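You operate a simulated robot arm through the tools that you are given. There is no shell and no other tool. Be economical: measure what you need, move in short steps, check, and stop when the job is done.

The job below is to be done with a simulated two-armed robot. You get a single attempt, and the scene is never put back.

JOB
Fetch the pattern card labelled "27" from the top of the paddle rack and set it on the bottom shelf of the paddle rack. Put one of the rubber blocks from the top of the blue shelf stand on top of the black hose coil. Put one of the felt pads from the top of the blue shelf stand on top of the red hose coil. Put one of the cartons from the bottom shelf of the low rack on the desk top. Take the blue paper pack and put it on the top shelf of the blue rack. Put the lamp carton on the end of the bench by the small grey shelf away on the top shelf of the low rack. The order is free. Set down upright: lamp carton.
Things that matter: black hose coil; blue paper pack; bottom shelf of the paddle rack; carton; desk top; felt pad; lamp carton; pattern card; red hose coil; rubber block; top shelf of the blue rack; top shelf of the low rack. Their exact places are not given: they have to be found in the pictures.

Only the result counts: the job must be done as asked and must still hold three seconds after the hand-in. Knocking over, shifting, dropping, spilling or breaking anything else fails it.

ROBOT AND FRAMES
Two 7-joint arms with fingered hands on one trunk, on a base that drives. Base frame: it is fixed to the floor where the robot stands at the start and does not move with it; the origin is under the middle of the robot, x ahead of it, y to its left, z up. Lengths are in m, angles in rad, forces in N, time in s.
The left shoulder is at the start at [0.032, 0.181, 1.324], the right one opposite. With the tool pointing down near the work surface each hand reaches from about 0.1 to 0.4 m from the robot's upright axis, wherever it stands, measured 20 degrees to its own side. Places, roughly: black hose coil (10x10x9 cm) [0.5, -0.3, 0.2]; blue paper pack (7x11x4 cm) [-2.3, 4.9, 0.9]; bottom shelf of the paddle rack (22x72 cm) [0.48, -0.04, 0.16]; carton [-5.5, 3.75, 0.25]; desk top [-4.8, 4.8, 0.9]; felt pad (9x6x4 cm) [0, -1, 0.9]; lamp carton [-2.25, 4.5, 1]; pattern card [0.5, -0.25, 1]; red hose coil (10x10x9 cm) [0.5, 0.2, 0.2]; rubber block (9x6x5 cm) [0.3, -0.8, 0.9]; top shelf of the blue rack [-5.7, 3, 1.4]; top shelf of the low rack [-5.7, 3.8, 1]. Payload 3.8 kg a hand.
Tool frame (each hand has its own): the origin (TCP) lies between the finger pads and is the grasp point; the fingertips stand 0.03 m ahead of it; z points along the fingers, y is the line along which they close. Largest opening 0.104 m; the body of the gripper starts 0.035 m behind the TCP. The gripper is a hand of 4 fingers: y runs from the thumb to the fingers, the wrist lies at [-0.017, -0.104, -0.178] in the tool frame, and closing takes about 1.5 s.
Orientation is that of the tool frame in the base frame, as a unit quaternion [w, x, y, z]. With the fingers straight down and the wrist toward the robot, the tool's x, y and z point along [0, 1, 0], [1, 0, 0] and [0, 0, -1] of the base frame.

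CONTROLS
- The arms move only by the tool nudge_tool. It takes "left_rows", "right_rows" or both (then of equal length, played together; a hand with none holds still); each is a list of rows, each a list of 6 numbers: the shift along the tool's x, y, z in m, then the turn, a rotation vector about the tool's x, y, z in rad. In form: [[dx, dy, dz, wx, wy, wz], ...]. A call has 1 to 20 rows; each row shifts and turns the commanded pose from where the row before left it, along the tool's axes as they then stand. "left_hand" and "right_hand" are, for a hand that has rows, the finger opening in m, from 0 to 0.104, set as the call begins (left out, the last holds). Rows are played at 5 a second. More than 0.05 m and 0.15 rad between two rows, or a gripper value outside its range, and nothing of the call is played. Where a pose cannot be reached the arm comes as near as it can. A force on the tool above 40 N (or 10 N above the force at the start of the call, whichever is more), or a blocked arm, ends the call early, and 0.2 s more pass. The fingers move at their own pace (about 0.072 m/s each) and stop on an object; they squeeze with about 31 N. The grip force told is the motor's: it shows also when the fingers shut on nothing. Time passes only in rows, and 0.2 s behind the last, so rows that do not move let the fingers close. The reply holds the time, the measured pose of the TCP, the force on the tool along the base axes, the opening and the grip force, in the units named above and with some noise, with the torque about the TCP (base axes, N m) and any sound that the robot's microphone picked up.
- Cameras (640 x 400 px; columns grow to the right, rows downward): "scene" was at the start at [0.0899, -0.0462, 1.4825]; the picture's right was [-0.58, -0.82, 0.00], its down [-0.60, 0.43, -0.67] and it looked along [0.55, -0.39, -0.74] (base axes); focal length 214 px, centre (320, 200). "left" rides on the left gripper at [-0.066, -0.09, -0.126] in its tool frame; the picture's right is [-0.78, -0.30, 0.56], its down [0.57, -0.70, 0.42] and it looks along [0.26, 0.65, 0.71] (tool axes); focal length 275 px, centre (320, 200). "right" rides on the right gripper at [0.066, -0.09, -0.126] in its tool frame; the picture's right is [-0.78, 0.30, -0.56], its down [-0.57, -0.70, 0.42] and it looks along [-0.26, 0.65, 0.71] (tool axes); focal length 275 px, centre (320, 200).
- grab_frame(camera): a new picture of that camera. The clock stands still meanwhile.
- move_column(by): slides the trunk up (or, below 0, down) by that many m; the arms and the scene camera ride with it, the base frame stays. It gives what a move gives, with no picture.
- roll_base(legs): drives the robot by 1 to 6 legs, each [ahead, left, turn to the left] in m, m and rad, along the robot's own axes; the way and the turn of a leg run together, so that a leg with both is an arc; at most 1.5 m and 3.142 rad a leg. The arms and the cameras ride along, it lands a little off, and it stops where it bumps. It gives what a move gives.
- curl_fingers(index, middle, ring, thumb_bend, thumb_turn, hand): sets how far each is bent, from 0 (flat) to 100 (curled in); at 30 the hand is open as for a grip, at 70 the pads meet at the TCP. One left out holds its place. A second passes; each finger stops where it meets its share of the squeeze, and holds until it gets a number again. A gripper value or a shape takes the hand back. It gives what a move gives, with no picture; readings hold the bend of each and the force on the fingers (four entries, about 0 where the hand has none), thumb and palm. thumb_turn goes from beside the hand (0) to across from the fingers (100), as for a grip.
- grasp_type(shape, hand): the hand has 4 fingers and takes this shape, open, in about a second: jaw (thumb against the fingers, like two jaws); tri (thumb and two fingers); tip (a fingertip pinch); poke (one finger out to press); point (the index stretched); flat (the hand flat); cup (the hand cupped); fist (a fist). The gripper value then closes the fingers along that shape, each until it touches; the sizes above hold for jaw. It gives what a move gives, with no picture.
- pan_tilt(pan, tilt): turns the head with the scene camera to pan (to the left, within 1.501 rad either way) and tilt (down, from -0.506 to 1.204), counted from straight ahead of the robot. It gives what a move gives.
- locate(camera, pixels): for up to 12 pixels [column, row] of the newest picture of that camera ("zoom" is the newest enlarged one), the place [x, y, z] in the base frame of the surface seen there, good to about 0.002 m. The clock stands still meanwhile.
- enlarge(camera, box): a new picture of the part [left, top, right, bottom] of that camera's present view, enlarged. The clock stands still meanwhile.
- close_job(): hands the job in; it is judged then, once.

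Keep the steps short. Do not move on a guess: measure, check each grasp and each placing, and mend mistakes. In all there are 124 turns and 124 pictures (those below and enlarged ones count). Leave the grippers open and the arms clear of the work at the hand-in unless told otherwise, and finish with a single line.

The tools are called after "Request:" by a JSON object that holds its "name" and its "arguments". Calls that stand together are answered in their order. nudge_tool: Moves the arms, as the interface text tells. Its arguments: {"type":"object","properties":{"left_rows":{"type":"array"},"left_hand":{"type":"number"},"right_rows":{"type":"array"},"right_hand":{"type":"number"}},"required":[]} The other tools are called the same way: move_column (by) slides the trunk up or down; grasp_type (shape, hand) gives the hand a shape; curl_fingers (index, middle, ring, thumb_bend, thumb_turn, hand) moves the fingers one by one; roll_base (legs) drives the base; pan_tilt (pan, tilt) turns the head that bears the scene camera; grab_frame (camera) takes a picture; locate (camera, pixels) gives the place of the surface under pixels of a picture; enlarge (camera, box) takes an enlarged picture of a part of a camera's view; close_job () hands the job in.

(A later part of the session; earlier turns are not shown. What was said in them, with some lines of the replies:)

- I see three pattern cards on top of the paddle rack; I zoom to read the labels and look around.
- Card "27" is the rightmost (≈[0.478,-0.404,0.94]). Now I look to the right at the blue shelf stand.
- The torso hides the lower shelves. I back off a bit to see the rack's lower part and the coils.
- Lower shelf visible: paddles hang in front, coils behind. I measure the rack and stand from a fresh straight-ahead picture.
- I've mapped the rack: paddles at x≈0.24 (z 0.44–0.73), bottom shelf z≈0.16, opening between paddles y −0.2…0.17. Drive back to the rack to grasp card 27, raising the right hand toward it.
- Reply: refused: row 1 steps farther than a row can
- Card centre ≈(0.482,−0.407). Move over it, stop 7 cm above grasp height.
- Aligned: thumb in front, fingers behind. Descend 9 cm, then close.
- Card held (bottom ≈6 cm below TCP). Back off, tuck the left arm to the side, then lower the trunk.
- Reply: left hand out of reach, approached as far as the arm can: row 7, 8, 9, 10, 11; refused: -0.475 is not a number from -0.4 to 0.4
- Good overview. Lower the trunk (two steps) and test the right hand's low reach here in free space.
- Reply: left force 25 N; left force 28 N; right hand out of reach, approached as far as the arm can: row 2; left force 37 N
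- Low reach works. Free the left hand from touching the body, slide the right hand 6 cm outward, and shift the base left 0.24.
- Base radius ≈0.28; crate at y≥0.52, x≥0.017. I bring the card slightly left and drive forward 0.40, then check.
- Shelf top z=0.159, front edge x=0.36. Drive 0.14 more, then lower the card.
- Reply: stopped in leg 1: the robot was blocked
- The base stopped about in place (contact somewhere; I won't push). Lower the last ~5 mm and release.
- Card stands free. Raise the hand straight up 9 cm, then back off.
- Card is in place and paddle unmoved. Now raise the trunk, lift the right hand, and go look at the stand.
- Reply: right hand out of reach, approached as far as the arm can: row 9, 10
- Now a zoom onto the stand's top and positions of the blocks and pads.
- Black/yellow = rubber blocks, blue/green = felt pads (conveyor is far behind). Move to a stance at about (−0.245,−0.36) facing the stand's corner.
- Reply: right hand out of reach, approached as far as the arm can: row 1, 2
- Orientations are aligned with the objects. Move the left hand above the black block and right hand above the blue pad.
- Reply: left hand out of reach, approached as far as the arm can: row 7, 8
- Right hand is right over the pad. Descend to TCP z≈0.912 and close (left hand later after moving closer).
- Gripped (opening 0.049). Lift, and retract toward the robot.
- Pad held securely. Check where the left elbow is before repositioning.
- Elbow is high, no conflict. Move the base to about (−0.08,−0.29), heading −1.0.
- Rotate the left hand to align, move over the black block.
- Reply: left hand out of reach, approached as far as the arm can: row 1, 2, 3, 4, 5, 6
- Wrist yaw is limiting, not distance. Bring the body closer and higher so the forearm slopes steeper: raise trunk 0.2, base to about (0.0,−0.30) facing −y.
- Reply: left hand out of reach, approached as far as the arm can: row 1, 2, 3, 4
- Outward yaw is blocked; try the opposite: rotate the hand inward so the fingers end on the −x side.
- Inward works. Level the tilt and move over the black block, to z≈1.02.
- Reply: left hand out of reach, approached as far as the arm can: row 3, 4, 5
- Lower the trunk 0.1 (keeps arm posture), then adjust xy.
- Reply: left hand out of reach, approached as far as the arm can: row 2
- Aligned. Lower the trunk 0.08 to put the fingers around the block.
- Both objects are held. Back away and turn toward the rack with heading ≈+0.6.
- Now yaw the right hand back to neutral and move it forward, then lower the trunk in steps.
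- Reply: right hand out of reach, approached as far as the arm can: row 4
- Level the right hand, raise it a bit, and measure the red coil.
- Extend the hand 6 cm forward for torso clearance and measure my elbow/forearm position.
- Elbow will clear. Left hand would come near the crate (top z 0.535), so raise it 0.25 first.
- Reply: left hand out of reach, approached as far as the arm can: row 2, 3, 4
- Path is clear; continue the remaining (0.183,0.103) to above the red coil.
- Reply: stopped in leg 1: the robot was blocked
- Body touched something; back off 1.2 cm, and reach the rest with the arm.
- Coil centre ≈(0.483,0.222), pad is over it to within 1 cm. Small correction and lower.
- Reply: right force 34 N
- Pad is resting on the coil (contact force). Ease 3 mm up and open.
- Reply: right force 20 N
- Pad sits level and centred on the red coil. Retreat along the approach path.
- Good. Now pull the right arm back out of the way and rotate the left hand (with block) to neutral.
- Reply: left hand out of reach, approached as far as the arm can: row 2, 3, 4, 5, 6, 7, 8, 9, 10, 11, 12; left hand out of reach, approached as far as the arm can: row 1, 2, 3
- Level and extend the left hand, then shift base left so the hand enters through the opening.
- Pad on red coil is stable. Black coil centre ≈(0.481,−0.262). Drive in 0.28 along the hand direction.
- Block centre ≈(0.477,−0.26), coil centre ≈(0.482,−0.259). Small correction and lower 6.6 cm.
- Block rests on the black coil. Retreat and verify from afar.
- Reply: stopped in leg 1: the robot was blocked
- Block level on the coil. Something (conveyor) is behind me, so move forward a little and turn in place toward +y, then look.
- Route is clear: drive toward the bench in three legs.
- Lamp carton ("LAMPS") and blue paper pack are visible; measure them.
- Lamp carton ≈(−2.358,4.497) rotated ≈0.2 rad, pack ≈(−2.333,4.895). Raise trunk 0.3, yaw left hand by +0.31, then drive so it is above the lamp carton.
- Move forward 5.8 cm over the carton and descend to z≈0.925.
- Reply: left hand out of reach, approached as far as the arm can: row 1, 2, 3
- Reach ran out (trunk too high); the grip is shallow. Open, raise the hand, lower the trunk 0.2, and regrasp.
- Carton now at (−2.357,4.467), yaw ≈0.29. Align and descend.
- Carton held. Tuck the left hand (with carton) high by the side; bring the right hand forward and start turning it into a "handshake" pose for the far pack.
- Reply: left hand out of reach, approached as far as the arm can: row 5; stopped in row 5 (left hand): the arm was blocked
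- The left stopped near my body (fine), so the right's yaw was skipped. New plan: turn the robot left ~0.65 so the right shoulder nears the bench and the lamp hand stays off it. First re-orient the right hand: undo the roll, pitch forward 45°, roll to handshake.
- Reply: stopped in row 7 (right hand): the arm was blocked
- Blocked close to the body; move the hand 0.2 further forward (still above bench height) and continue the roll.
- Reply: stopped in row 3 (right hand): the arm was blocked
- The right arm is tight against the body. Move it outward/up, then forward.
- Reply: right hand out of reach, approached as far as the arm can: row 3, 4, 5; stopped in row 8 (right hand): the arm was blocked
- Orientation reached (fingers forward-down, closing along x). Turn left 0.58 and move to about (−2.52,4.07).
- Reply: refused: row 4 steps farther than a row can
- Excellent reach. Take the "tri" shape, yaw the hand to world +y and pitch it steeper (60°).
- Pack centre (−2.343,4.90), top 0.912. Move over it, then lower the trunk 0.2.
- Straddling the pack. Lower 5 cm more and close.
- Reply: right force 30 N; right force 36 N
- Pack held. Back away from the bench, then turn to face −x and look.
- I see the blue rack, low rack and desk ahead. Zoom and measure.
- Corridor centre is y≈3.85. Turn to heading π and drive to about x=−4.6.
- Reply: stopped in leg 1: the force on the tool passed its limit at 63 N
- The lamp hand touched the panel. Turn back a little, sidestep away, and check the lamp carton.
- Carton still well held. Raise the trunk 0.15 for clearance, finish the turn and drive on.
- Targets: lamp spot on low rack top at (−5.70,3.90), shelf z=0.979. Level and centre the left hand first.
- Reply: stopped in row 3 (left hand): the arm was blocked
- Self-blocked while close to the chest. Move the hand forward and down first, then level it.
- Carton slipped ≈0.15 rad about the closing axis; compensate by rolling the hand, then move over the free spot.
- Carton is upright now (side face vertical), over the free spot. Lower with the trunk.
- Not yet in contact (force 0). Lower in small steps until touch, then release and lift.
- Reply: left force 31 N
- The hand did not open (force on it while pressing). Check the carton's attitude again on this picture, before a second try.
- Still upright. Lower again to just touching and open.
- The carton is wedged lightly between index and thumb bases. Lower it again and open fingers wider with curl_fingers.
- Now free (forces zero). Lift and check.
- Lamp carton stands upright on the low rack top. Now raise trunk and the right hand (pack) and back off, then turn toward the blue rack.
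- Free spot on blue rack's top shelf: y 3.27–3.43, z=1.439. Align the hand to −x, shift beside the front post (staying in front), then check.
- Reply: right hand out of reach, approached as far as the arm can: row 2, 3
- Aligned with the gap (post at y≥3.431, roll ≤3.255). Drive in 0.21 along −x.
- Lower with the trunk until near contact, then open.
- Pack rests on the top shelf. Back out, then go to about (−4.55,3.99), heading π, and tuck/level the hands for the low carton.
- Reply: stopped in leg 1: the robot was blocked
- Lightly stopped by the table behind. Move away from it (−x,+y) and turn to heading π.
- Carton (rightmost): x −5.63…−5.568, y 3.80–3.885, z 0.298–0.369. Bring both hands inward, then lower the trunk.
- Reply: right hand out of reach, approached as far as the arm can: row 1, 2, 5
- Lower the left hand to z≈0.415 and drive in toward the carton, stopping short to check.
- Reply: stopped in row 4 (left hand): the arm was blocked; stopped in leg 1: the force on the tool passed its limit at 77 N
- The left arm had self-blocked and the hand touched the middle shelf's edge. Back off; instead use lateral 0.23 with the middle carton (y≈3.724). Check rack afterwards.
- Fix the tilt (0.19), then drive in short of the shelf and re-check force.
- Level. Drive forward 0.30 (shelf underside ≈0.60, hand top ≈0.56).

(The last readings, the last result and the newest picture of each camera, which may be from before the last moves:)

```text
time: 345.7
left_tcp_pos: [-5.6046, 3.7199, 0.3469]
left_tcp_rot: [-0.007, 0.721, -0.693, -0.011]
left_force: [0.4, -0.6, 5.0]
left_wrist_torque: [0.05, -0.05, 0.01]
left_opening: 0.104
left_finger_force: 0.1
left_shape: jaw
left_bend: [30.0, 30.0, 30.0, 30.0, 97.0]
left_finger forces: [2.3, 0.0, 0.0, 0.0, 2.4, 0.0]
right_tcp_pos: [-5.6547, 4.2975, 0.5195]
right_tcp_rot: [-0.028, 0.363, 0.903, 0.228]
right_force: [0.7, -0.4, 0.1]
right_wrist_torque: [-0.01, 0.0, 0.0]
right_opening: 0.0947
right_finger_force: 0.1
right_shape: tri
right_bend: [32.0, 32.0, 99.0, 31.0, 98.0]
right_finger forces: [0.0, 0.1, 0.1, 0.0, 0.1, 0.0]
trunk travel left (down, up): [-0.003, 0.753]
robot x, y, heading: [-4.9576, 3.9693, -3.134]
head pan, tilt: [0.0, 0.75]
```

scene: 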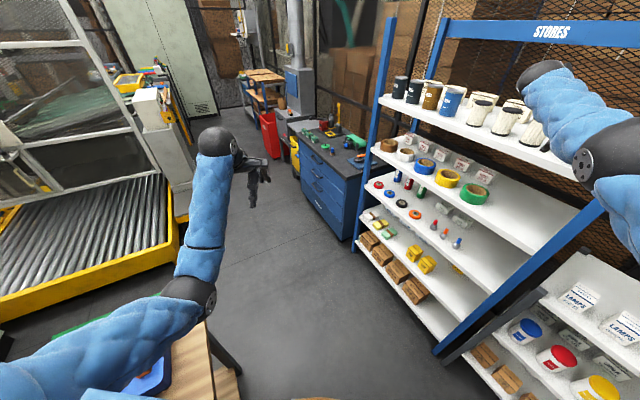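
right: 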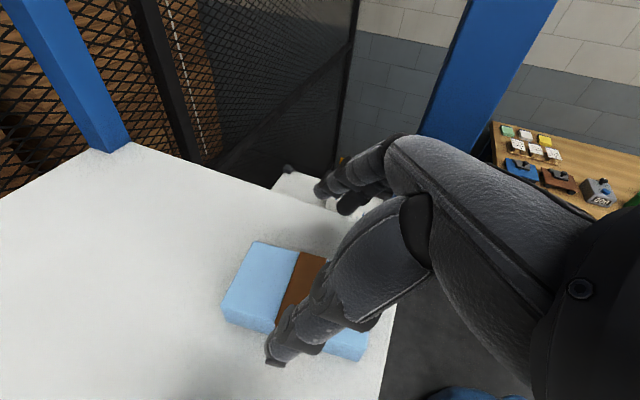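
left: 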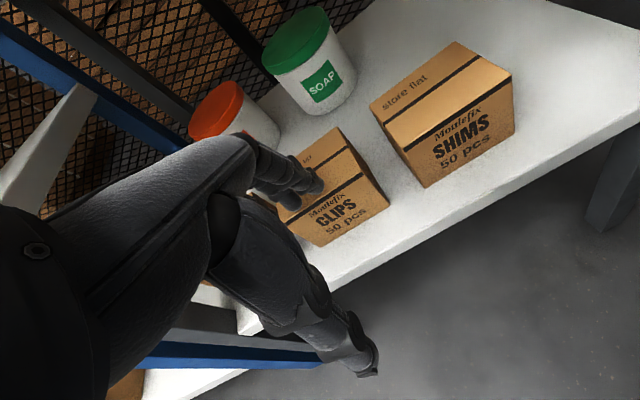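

Slight wedge contact; raise 1 cm, close, and lift a little.

Request:
{"name": "nudge_tool", "arguments": {"left_rows": [[0, 0, -0.01, 0, 0, 0], [0, 0, 0, 0, 0, 0]]}}

Request:
{"name": "nudge_tool", "arguments": {"left_rows": [[0, 0, 0, 0, 0, 0], [0, 0, 0, 0, 0, 0], [0, 0, 0, 0, 0, 0], [0, 0, 0, 0, 0, 0], [0, 0, 0, 0, 0, 0], [0, 0, 0, 0, 0, 0], [0, 0, 0, 0, 0, 0]], "left_hand": 0.035}}

Request:
{"name": "nudge_tool", "arguments": {"left_rows": [[0, 0, -0.015, 0, 0, 0], [0, 0, -0.015, 0, 0, 0], [0, 0, 0, 0, 0, 0]]}}

Request:
{"name": "grab_frame", "arguments": {"camera": "left"}}

```text
time: 346.3
left_tcp_pos: [-5.6031, 3.72, 0.3535]
left_tcp_rot: [-0.008, 0.719, -0.695, -0.01]
left_force: [0.1, 0.0, 0.0]
left_wrist_torque: [0.01, 0.02, -0.02]
left_opening: 0.1043
left_finger_force: 0.0
left_shape: jaw
left_bend: [30.0, 30.0, 30.0, 30.0, 97.0]
left_finger forces: [0.1, 0.0, 0.0, 0.0, 0.0, 0.0]
right_tcp_pos: [-5.656, 4.2965, 0.5184]
right_tcp_rot: [-0.027, 0.363, 0.902, 0.23]
right_force: [-0.1, 0.1, 0.2]
right_wrist_torque: [-0.02, -0.02, 0.0]
right_opening: 0.0948
right_finger_force: 0.0
right_shape: tri
right_bend: [32.0, 32.0, 99.0, 31.0, 98.0]
right_finger forces: [0.1, 0.0, 0.0, 0.0, 0.1, 0.1]
trunk travel left (down, up): [-0.003, 0.753]
robot x, y, heading: [-4.9572, 3.9663, -3.136]
head pan, tilt: [0.0, 0.75]
```

```text
time: 347.9
left_tcp_pos: [-5.604, 3.7195, 0.3552]
left_tcp_rot: [-0.008, 0.72, -0.694, -0.01]
left_force: [0.9, 0.8, 0.4]
left_wrist_torque: [0.01, 0.04, 0.0]
left_opening: 0.064
left_finger_force: 31.0
left_shape: jaw
left_bend: [73.0, 40.0, 36.0, 61.0, 99.0]
left_finger forces: [16.0, 8.7, 3.8, 0.0, 28.7, 0.0]
right_tcp_pos: [-5.6551, 4.2976, 0.5185]
right_tcp_rot: [-0.027, 0.364, 0.902, 0.229]
right_force: [0.6, 0.1, 0.0]
right_wrist_torque: [-0.01, 0.01, 0.0]
right_opening: 0.0945
right_finger_force: 0.1
right_shape: tri
right_bend: [32.0, 32.0, 99.0, 31.0, 98.0]
right_finger forces: [0.0, 0.0, 0.0, 0.1, 0.1, 0.0]
trunk travel left (down, up): [-0.003, 0.753]
robot x, y, heading: [-4.959, 3.9701, -3.138]
head pan, tilt: [0.0, 0.75]
```

```text
time: 348.7
left_tcp_pos: [-5.6035, 3.721, 0.3836]
left_tcp_rot: [-0.008, 0.72, -0.694, -0.011]
left_force: [-0.2, 0.2, -2.4]
left_wrist_torque: [0.02, 0.0, 0.0]
left_opening: 0.064
left_finger_force: 30.6
left_shape: jaw
left_bend: [73.0, 40.0, 36.0, 61.0, 99.0]
left_finger forces: [16.1, 8.7, 3.8, 0.0, 28.6, 0.0]
right_tcp_pos: [-5.656, 4.2972, 0.5177]
right_tcp_rot: [-0.027, 0.364, 0.902, 0.229]
right_force: [-0.4, 0.3, 0.1]
right_wrist_torque: [0.0, 0.0, 0.01]
right_opening: 0.0948
right_finger_force: 0.1
right_shape: tri
right_bend: [32.0, 32.0, 99.0, 31.0, 98.0]
right_finger forces: [0.1, 0.0, 0.0, 0.1, 0.0, 0.0]
trunk travel left (down, up): [-0.003, 0.753]
robot x, y, heading: [-4.9618, 3.9642, -3.136]
head pan, tilt: [0.0, 0.75]
```

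```text
9 pictures are left
5 turns are left
```

left: 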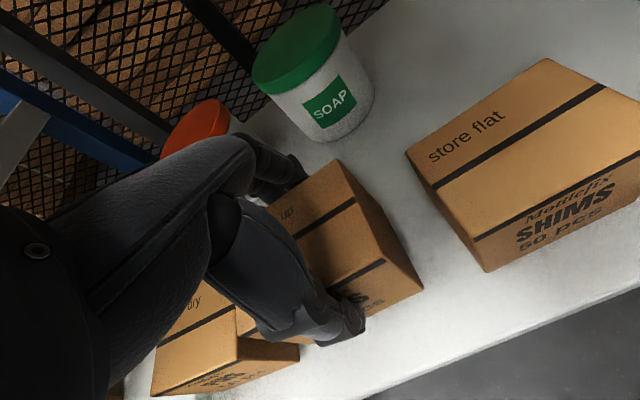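

Carton held; few turns remain. Back out, raise, turn to the desk and look – in one go.

Request:
{"name": "roll_base", "arguments": {"legs": [[-0.38, 0, 0]]}}

Request:
{"name": "move_column", "arguments": {"by": 0.4}}

Request:
{"name": "move_column", "arguments": {"by": 0.35}}

Request:
{"name": "roll_base", "arguments": {"legs": [[0, 0, -1.57]]}}

Request:
{"name": "pan_tilt", "arguments": {"pan": 0.2, "tilt": 0.8}}

Request:
{"name": "grab_frame", "arguments": {"camera": "scene"}}

Request:
{"name": "grab_frame", "arguments": {"camera": "left"}}

Request:
{"name": "locate", "arguments": {"camera": "left", "pixels": [[420, 60], [500, 60], [600, 60], [450, 130], [550, 130], [620, 130], [450, 220], [520, 220], [600, 220], [450, 320], [540, 320], [400, 380]]}}

Request:
{"name": "locate", "arguments": {"camera": "scene", "pixels": [[200, 150], [240, 150], [280, 150], [320, 150], [200, 190], [240, 190], [280, 190], [320, 190], [360, 190], [240, 230], [280, 230], [320, 230]]}}

```text
time: 351.1
left_tcp_pos: [-5.2286, 3.7251, 0.3846]
left_tcp_rot: [-0.008, 0.717, -0.697, -0.01]
left_force: [0.1, -0.1, -2.9]
left_wrist_torque: [-0.02, -0.01, -0.02]
left_opening: 0.0639
left_finger_force: 31.2
left_shape: jaw
left_bend: [73.0, 40.0, 36.0, 61.0, 99.0]
left_finger forces: [16.1, 8.7, 3.7, 0.0, 28.6, 0.0]
right_tcp_pos: [-5.2772, 4.3034, 0.5192]
right_tcp_rot: [-0.027, 0.367, 0.901, 0.229]
right_force: [0.2, 0.2, -1.3]
right_wrist_torque: [0.0, 0.01, -0.02]
right_opening: 0.0944
right_finger_force: 0.1
right_shape: tri
right_bend: [32.0, 32.0, 99.0, 31.0, 98.0]
right_finger forces: [0.0, 0.0, 0.1, 0.1, 0.0, 0.1]
trunk travel left (down, up): [-0.003, 0.753]
robot x, y, heading: [-4.5786, 3.9695, 3.141]
head pan, tilt: [0.0, 0.75]
```

```text
time: 354.9
left_tcp_pos: [-5.2303, 3.7271, 0.7849]
left_tcp_rot: [-0.008, 0.717, -0.697, -0.009]
left_force: [0.1, 0.7, -2.3]
left_wrist_torque: [-0.01, 0.0, -0.02]
left_opening: 0.064
left_finger_force: 30.9
left_shape: jaw
left_bend: [73.0, 40.0, 36.0, 61.0, 99.0]
left_finger forces: [16.1, 8.7, 3.9, 0.0, 28.5, 0.0]
right_tcp_pos: [-5.216, 4.3047, 1.1618]
right_tcp_rot: [-0.216, 0.407, 0.875, 0.147]
right_force: [0.5, 0.7, 0.1]
right_wrist_torque: [0.03, 0.0, -0.01]
right_opening: 0.0949
right_finger_force: 0.1
right_shape: tri
right_bend: [32.0, 32.0, 99.0, 31.0, 98.0]
right_finger forces: [0.1, 0.0, 0.1, 0.1, 0.1, 0.0]
trunk travel left (down, up): [-0.403, 0.353]
robot x, y, heading: [-4.5774, 3.9664, 3.141]
head pan, tilt: [0.0, 0.75]
```

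```text
time: 358.4
left_tcp_pos: [-5.2288, 3.7253, 1.1338]
left_tcp_rot: [-0.008, 0.718, -0.696, -0.01]
left_force: [0.7, -0.3, -2.7]
left_wrist_torque: [0.05, -0.02, -0.04]
left_opening: 0.0638
left_finger_force: 31.1
left_shape: jaw
left_bend: [73.0, 40.0, 36.0, 61.0, 99.0]
left_finger forces: [16.1, 8.7, 3.7, 0.0, 28.5, 0.0]
right_tcp_pos: [-5.1963, 4.3035, 1.5486]
right_tcp_rot: [-0.242, 0.411, 0.869, 0.135]
right_force: [0.1, -0.5, -0.2]
right_wrist_torque: [0.0, 0.0, 0.03]
right_opening: 0.0947
right_finger_force: 0.0
right_shape: tri
right_bend: [32.0, 32.0, 99.0, 31.0, 98.0]
right_finger forces: [0.0, 0.1, 0.0, 0.1, 0.0, 0.1]
trunk travel left (down, up): [-0.753, 0.003]
robot x, y, heading: [-4.583, 3.9699, 3.142]
head pan, tilt: [0.0, 0.75]
```

```text
time: 362.6
left_tcp_pos: [-4.8319, 4.6122, 1.1345]
left_tcp_rot: [0.012, -0.021, 1.0, 0.002]
left_force: [-0.7, -0.2, -3.3]
left_wrist_torque: [-0.02, 0.0, 0.02]
left_opening: 0.0638
left_finger_force: 31.3
left_shape: jaw
left_bend: [73.0, 40.0, 36.0, 61.0, 99.0]
left_finger forces: [15.9, 8.4, 3.7, 0.0, 28.2, 0.1]
right_tcp_pos: [-4.2545, 4.5892, 1.5491]
right_tcp_rot: [-0.079, 0.902, 0.331, 0.267]
right_force: [-0.8, 0.0, 0.4]
right_wrist_torque: [0.02, -0.02, 0.02]
right_opening: 0.0948
right_finger_force: 0.1
right_shape: tri
right_bend: [32.0, 32.0, 99.0, 31.0, 98.0]
right_finger forces: [0.1, 0.1, 0.1, 0.0, 0.0, 0.0]
trunk travel left (down, up): [-0.753, 0.003]
robot x, y, heading: [-4.5767, 3.9679, 1.586]
head pan, tilt: [0.0, 0.75]
```

```text
time: 363.3
left_tcp_pos: [-4.8338, 4.6127, 1.135]
left_tcp_rot: [0.012, -0.022, 1.0, 0.001]
left_force: [0.3, -1.2, -2.0]
left_wrist_torque: [-0.01, -0.02, 0.02]
left_opening: 0.0633
left_finger_force: 31.2
left_shape: jaw
left_bend: [73.0, 40.0, 36.0, 61.0, 99.0]
left_finger forces: [16.0, 8.7, 3.7, 0.0, 28.1, 0.0]
right_tcp_pos: [-4.2551, 4.5894, 1.549]
right_tcp_rot: [-0.079, 0.902, 0.331, 0.267]
right_force: [-0.2, -0.6, -0.1]
right_wrist_torque: [0.02, -0.03, -0.02]
right_opening: 0.0949
right_finger_force: 0.0
right_shape: tri
right_bend: [32.0, 32.0, 99.0, 31.0, 98.0]
right_finger forces: [0.0, 0.0, 0.0, 0.0, 0.1, 0.0]
trunk travel left (down, up): [-0.753, 0.003]
robot x, y, heading: [-4.5793, 3.9686, 1.588]
head pan, tilt: [0.201, 0.799]
```

```text
8 pictures are left
```

scene: 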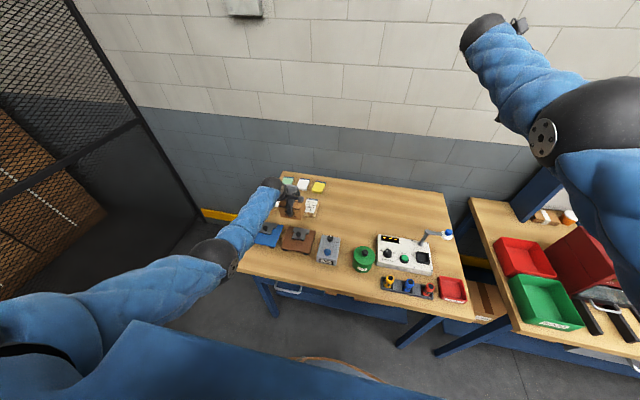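

```text
7 pictures are left
```

left: 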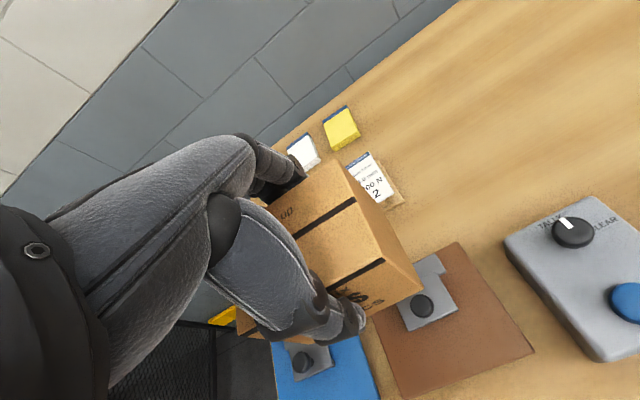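

```text
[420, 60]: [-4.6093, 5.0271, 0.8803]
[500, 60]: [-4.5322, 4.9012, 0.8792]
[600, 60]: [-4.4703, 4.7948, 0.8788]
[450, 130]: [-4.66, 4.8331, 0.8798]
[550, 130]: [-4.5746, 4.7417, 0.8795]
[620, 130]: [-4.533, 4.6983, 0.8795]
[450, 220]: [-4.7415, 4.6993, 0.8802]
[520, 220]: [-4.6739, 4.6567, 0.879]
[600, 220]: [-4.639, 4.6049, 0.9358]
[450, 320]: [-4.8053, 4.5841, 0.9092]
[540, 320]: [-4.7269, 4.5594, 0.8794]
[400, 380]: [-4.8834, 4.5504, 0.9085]
```

```text
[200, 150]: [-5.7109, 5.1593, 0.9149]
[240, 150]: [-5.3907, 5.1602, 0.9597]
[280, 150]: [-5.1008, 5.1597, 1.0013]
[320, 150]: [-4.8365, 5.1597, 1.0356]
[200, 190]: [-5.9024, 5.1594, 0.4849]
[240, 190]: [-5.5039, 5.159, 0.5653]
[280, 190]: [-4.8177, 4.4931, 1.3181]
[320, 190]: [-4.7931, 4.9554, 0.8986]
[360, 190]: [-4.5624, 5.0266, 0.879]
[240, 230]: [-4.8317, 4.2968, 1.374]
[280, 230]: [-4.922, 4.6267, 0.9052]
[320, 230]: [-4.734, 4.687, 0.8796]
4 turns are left
```

Free desk spot at about (−4.68,4.76). Drive there and lower to ~2 cm above the desk, then check.

Request:
{"name": "roll_base", "arguments": {"legs": [[0.1424, -0.1555, 0]]}}

Request:
{"name": "move_column", "arguments": {"by": -0.17}}

Request:
{"name": "grab_frame", "arguments": {"camera": "left"}}

Request:
{"name": "locate", "arguments": {"camera": "left", "pixels": [[420, 290], [345, 165], [380, 230], [360, 300], [450, 300], [430, 230], [400, 350], [350, 370], [300, 350], [500, 350], [380, 150], [430, 400]]}}

```text
time: 364.9
left_tcp_pos: [-4.6795, 4.7546, 1.1349]
left_tcp_rot: [0.012, -0.022, 1.0, 0.001]
left_force: [0.0, 0.3, -2.8]
left_wrist_torque: [-0.01, -0.01, -0.03]
left_opening: 0.0639
left_finger_force: 30.7
left_shape: jaw
left_bend: [73.0, 40.0, 36.0, 61.0, 99.0]
left_finger forces: [15.9, 8.6, 3.8, 0.0, 28.3, 0.0]
right_tcp_pos: [-4.1021, 4.7316, 1.5501]
right_tcp_rot: [-0.079, 0.902, 0.33, 0.266]
right_force: [0.4, -0.3, -0.3]
right_wrist_torque: [0.02, 0.0, 0.02]
right_opening: 0.0945
right_finger_force: 0.0
right_shape: tri
right_bend: [32.0, 32.0, 99.0, 31.0, 98.0]
right_finger forces: [0.0, 0.0, 0.0, 0.1, 0.0, 0.0]
trunk travel left (down, up): [-0.753, 0.003]
robot x, y, heading: [-4.4287, 4.1071, 1.592]
head pan, tilt: [0.201, 0.799]
```

```text
time: 366.9
left_tcp_pos: [-4.6793, 4.7544, 0.9644]
left_tcp_rot: [0.012, -0.021, 1.0, 0.001]
left_force: [0.0, -0.1, -2.7]
left_wrist_torque: [0.0, -0.05, -0.01]
left_opening: 0.0637
left_finger_force: 31.3
left_shape: jaw
left_bend: [73.0, 40.0, 36.0, 61.0, 99.0]
left_finger forces: [15.9, 8.4, 3.8, 0.0, 28.3, 0.1]
right_tcp_pos: [-4.1018, 4.7319, 1.3802]
right_tcp_rot: [-0.078, 0.903, 0.329, 0.266]
right_force: [0.5, -0.3, -0.9]
right_wrist_torque: [0.02, 0.06, -0.02]
right_opening: 0.0947
right_finger_force: 0.1
right_shape: tri
right_bend: [32.0, 32.0, 99.0, 31.0, 98.0]
right_finger forces: [0.0, 0.0, 0.1, 0.0, 0.0, 0.1]
trunk travel left (down, up): [-0.583, 0.173]
robot x, y, heading: [-4.4257, 4.1094, 1.585]
head pan, tilt: [0.201, 0.799]
```

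```text
6 pictures are left
```

left: 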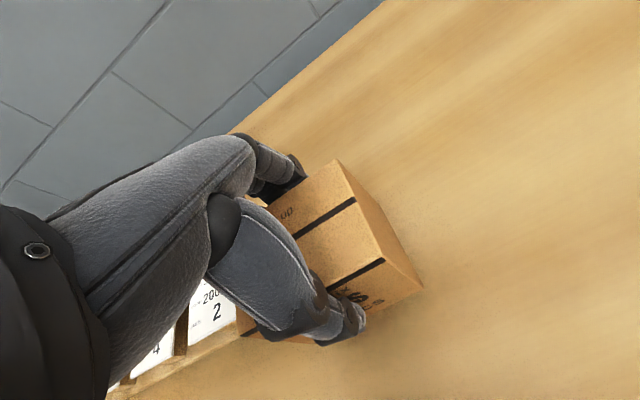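

```text
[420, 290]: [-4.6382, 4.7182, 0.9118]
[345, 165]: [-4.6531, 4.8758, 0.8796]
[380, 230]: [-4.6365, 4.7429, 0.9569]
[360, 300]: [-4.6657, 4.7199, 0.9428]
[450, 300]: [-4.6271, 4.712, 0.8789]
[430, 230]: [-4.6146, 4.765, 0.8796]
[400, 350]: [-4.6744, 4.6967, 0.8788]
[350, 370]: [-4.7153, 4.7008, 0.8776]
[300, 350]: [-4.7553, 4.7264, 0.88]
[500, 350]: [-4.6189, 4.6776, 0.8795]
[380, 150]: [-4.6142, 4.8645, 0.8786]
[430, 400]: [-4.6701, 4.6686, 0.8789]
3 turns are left
```

Spot is clear. Lower onto the desk, open the fingers wide, lift, look.

Request:
{"name": "move_column", "arguments": {"by": -0.024}}

Request:
{"name": "move_column", "arguments": {"by": -0.005}}

Request:
{"name": "curl_fingers", "arguments": {"hand": "left", "index": 12, "middle": 12, "ring": 12, "thumb_bend": 14}}

Request:
{"name": "move_column", "arguments": {"by": 0.19}}

Request:
{"name": "grab_frame", "arguments": {"camera": "left"}}

Request:
{"name": "locate", "arguments": {"camera": "left", "pixels": [[420, 300], [440, 320], [400, 280], [450, 290], [480, 330], [400, 340]]}}

```text
time: 367.6
left_tcp_pos: [-4.6785, 4.7527, 0.9415]
left_tcp_rot: [0.013, -0.022, 1.0, 0.001]
left_force: [0.5, -0.5, -2.7]
left_wrist_torque: [0.01, 0.02, -0.02]
left_opening: 0.0636
left_finger_force: 30.9
left_shape: jaw
left_bend: [73.0, 40.0, 36.0, 61.0, 99.0]
left_finger forces: [16.0, 8.5, 3.6, 0.1, 28.3, 0.0]
right_tcp_pos: [-4.102, 4.733, 1.3559]
right_tcp_rot: [-0.078, 0.903, 0.329, 0.264]
right_force: [0.5, -0.8, 0.0]
right_wrist_torque: [-0.04, 0.01, 0.02]
right_opening: 0.0947
right_finger_force: 0.1
right_shape: tri
right_bend: [32.0, 32.0, 99.0, 31.0, 98.0]
right_finger forces: [0.0, 0.0, 0.0, 0.0, 0.0, 0.1]
trunk travel left (down, up): [-0.559, 0.197]
robot x, y, heading: [-4.4258, 4.107, 1.588]
head pan, tilt: [0.201, 0.799]
```

```text
time: 368.1
left_tcp_pos: [-4.6793, 4.7535, 0.9356]
left_tcp_rot: [0.012, -0.021, 1.0, 0.002]
left_force: [0.1, 0.6, -2.7]
left_wrist_torque: [-0.04, -0.01, 0.03]
left_opening: 0.0636
left_finger_force: 30.6
left_shape: jaw
left_bend: [73.0, 40.0, 36.0, 61.0, 99.0]
left_finger forces: [16.3, 8.7, 4.0, 0.0, 28.9, 0.0]
right_tcp_pos: [-4.1017, 4.7338, 1.3496]
right_tcp_rot: [-0.076, 0.903, 0.33, 0.265]
right_force: [0.1, 0.7, -0.8]
right_wrist_torque: [-0.03, 0.0, -0.01]
right_opening: 0.0946
right_finger_force: 0.1
right_shape: tri
right_bend: [32.0, 32.0, 99.0, 31.0, 98.0]
right_finger forces: [0.0, 0.1, 0.0, 0.0, 0.1, 0.0]
trunk travel left (down, up): [-0.554, 0.202]
robot x, y, heading: [-4.4264, 4.109, 1.583]
head pan, tilt: [0.201, 0.799]
```

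```text
time: 369.1
left_tcp_pos: [-4.6794, 4.7529, 0.9355]
left_tcp_rot: [0.012, -0.023, 1.0, 0.002]
left_force: [0.0, -0.8, -0.7]
left_wrist_torque: [0.0, -0.03, -0.03]
left_opening: 0.141
left_finger_force: 0.0
left_shape: fingers
left_bend: [12.0, 12.0, 12.0, 14.0, 100.0]
left_finger forces: [0.0, 0.0, 0.1, 0.0, 0.0, 0.0]
right_tcp_pos: [-4.1017, 4.7335, 1.3507]
right_tcp_rot: [-0.077, 0.903, 0.329, 0.266]
right_force: [0.1, -0.8, -0.2]
right_wrist_torque: [0.01, 0.0, -0.02]
right_opening: 0.0949
right_finger_force: 0.1
right_shape: tri
right_bend: [32.0, 32.0, 99.0, 31.0, 98.0]
right_finger forces: [0.0, 0.0, 0.0, 0.1, 0.0, 0.1]
trunk travel left (down, up): [-0.554, 0.202]
robot x, y, heading: [-4.4258, 4.1127, 1.587]
head pan, tilt: [0.201, 0.799]
```

```text
time: 371.2
left_tcp_pos: [-4.6786, 4.7539, 1.1245]
left_tcp_rot: [0.012, -0.021, 1.0, 0.001]
left_force: [0.0, -0.2, 0.2]
left_wrist_torque: [0.0, 0.0, 0.02]
left_opening: 0.141
left_finger_force: 0.1
left_shape: fingers
left_bend: [12.0, 12.0, 12.0, 14.0, 100.0]
left_finger forces: [0.0, 0.0, 0.0, 0.0, 0.0, 0.0]
right_tcp_pos: [-4.1014, 4.7304, 1.5444]
right_tcp_rot: [-0.08, 0.903, 0.328, 0.266]
right_force: [-0.3, 0.5, 0.9]
right_wrist_torque: [0.0, 0.03, -0.01]
right_opening: 0.0951
right_finger_force: 0.1
right_shape: tri
right_bend: [32.0, 32.0, 99.0, 31.0, 98.0]
right_finger forces: [0.0, 0.0, 0.0, 0.0, 0.0, 0.1]
trunk travel left (down, up): [-0.744, 0.012]
robot x, y, heading: [-4.4259, 4.1131, 1.589]
head pan, tilt: [0.201, 0.799]
```

```text
5 pictures are left
```

left: 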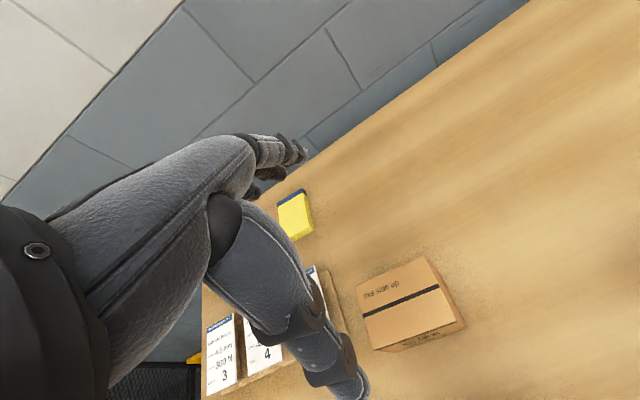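

```text
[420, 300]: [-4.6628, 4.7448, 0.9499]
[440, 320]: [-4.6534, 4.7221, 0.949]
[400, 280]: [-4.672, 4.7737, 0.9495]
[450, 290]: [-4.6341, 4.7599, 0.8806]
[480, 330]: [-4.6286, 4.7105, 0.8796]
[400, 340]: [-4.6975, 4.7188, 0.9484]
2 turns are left
```

The carton sits level on the desk. Back the arms clear of the desk.

Request:
{"name": "roll_base", "arguments": {"legs": [[-0.28, 0, 0]]}}

```text
time: 373.1
left_tcp_pos: [-4.672, 4.4734, 1.1252]
left_tcp_rot: [0.013, -0.019, 1.0, 0.001]
left_force: [0.3, -0.4, 0.4]
left_wrist_torque: [-0.01, -0.01, 0.03]
left_opening: 0.1405
left_finger_force: 0.0
left_shape: fingers
left_bend: [12.0, 12.0, 12.0, 14.0, 100.0]
left_finger forces: [0.0, 0.0, 0.1, 0.0, 0.1, 0.1]
right_tcp_pos: [-4.0942, 4.4465, 1.5445]
right_tcp_rot: [-0.08, 0.903, 0.326, 0.267]
right_force: [-0.3, -0.1, 0.8]
right_wrist_torque: [0.01, 0.01, -0.02]
right_opening: 0.0949
right_finger_force: 0.0
right_shape: tri
right_bend: [32.0, 32.0, 99.0, 31.0, 98.0]
right_finger forces: [0.1, 0.1, 0.0, 0.0, 0.0, 0.0]
trunk travel left (down, up): [-0.744, 0.012]
robot x, y, heading: [-4.4238, 3.8292, 1.581]
head pan, tilt: [0.201, 0.799]
1 turns are left
```

All six items are placed, the hands are open and the arms are clear, so I hand in.

Request:
{"name": "close_job", "arguments": {}}

```text
The job is handed in.
```

I placed all six items and handed the job in. During the work the robot made several unplanned contacts: it pressed on the gauge panel (63 N) and the low rack's middle shelf (77 N), and its body was stopped once at the table and twice at the paddle rack. I saw nothing displaced in the pictures taken afterwards, but I did not re-measure those pieces of furniture.
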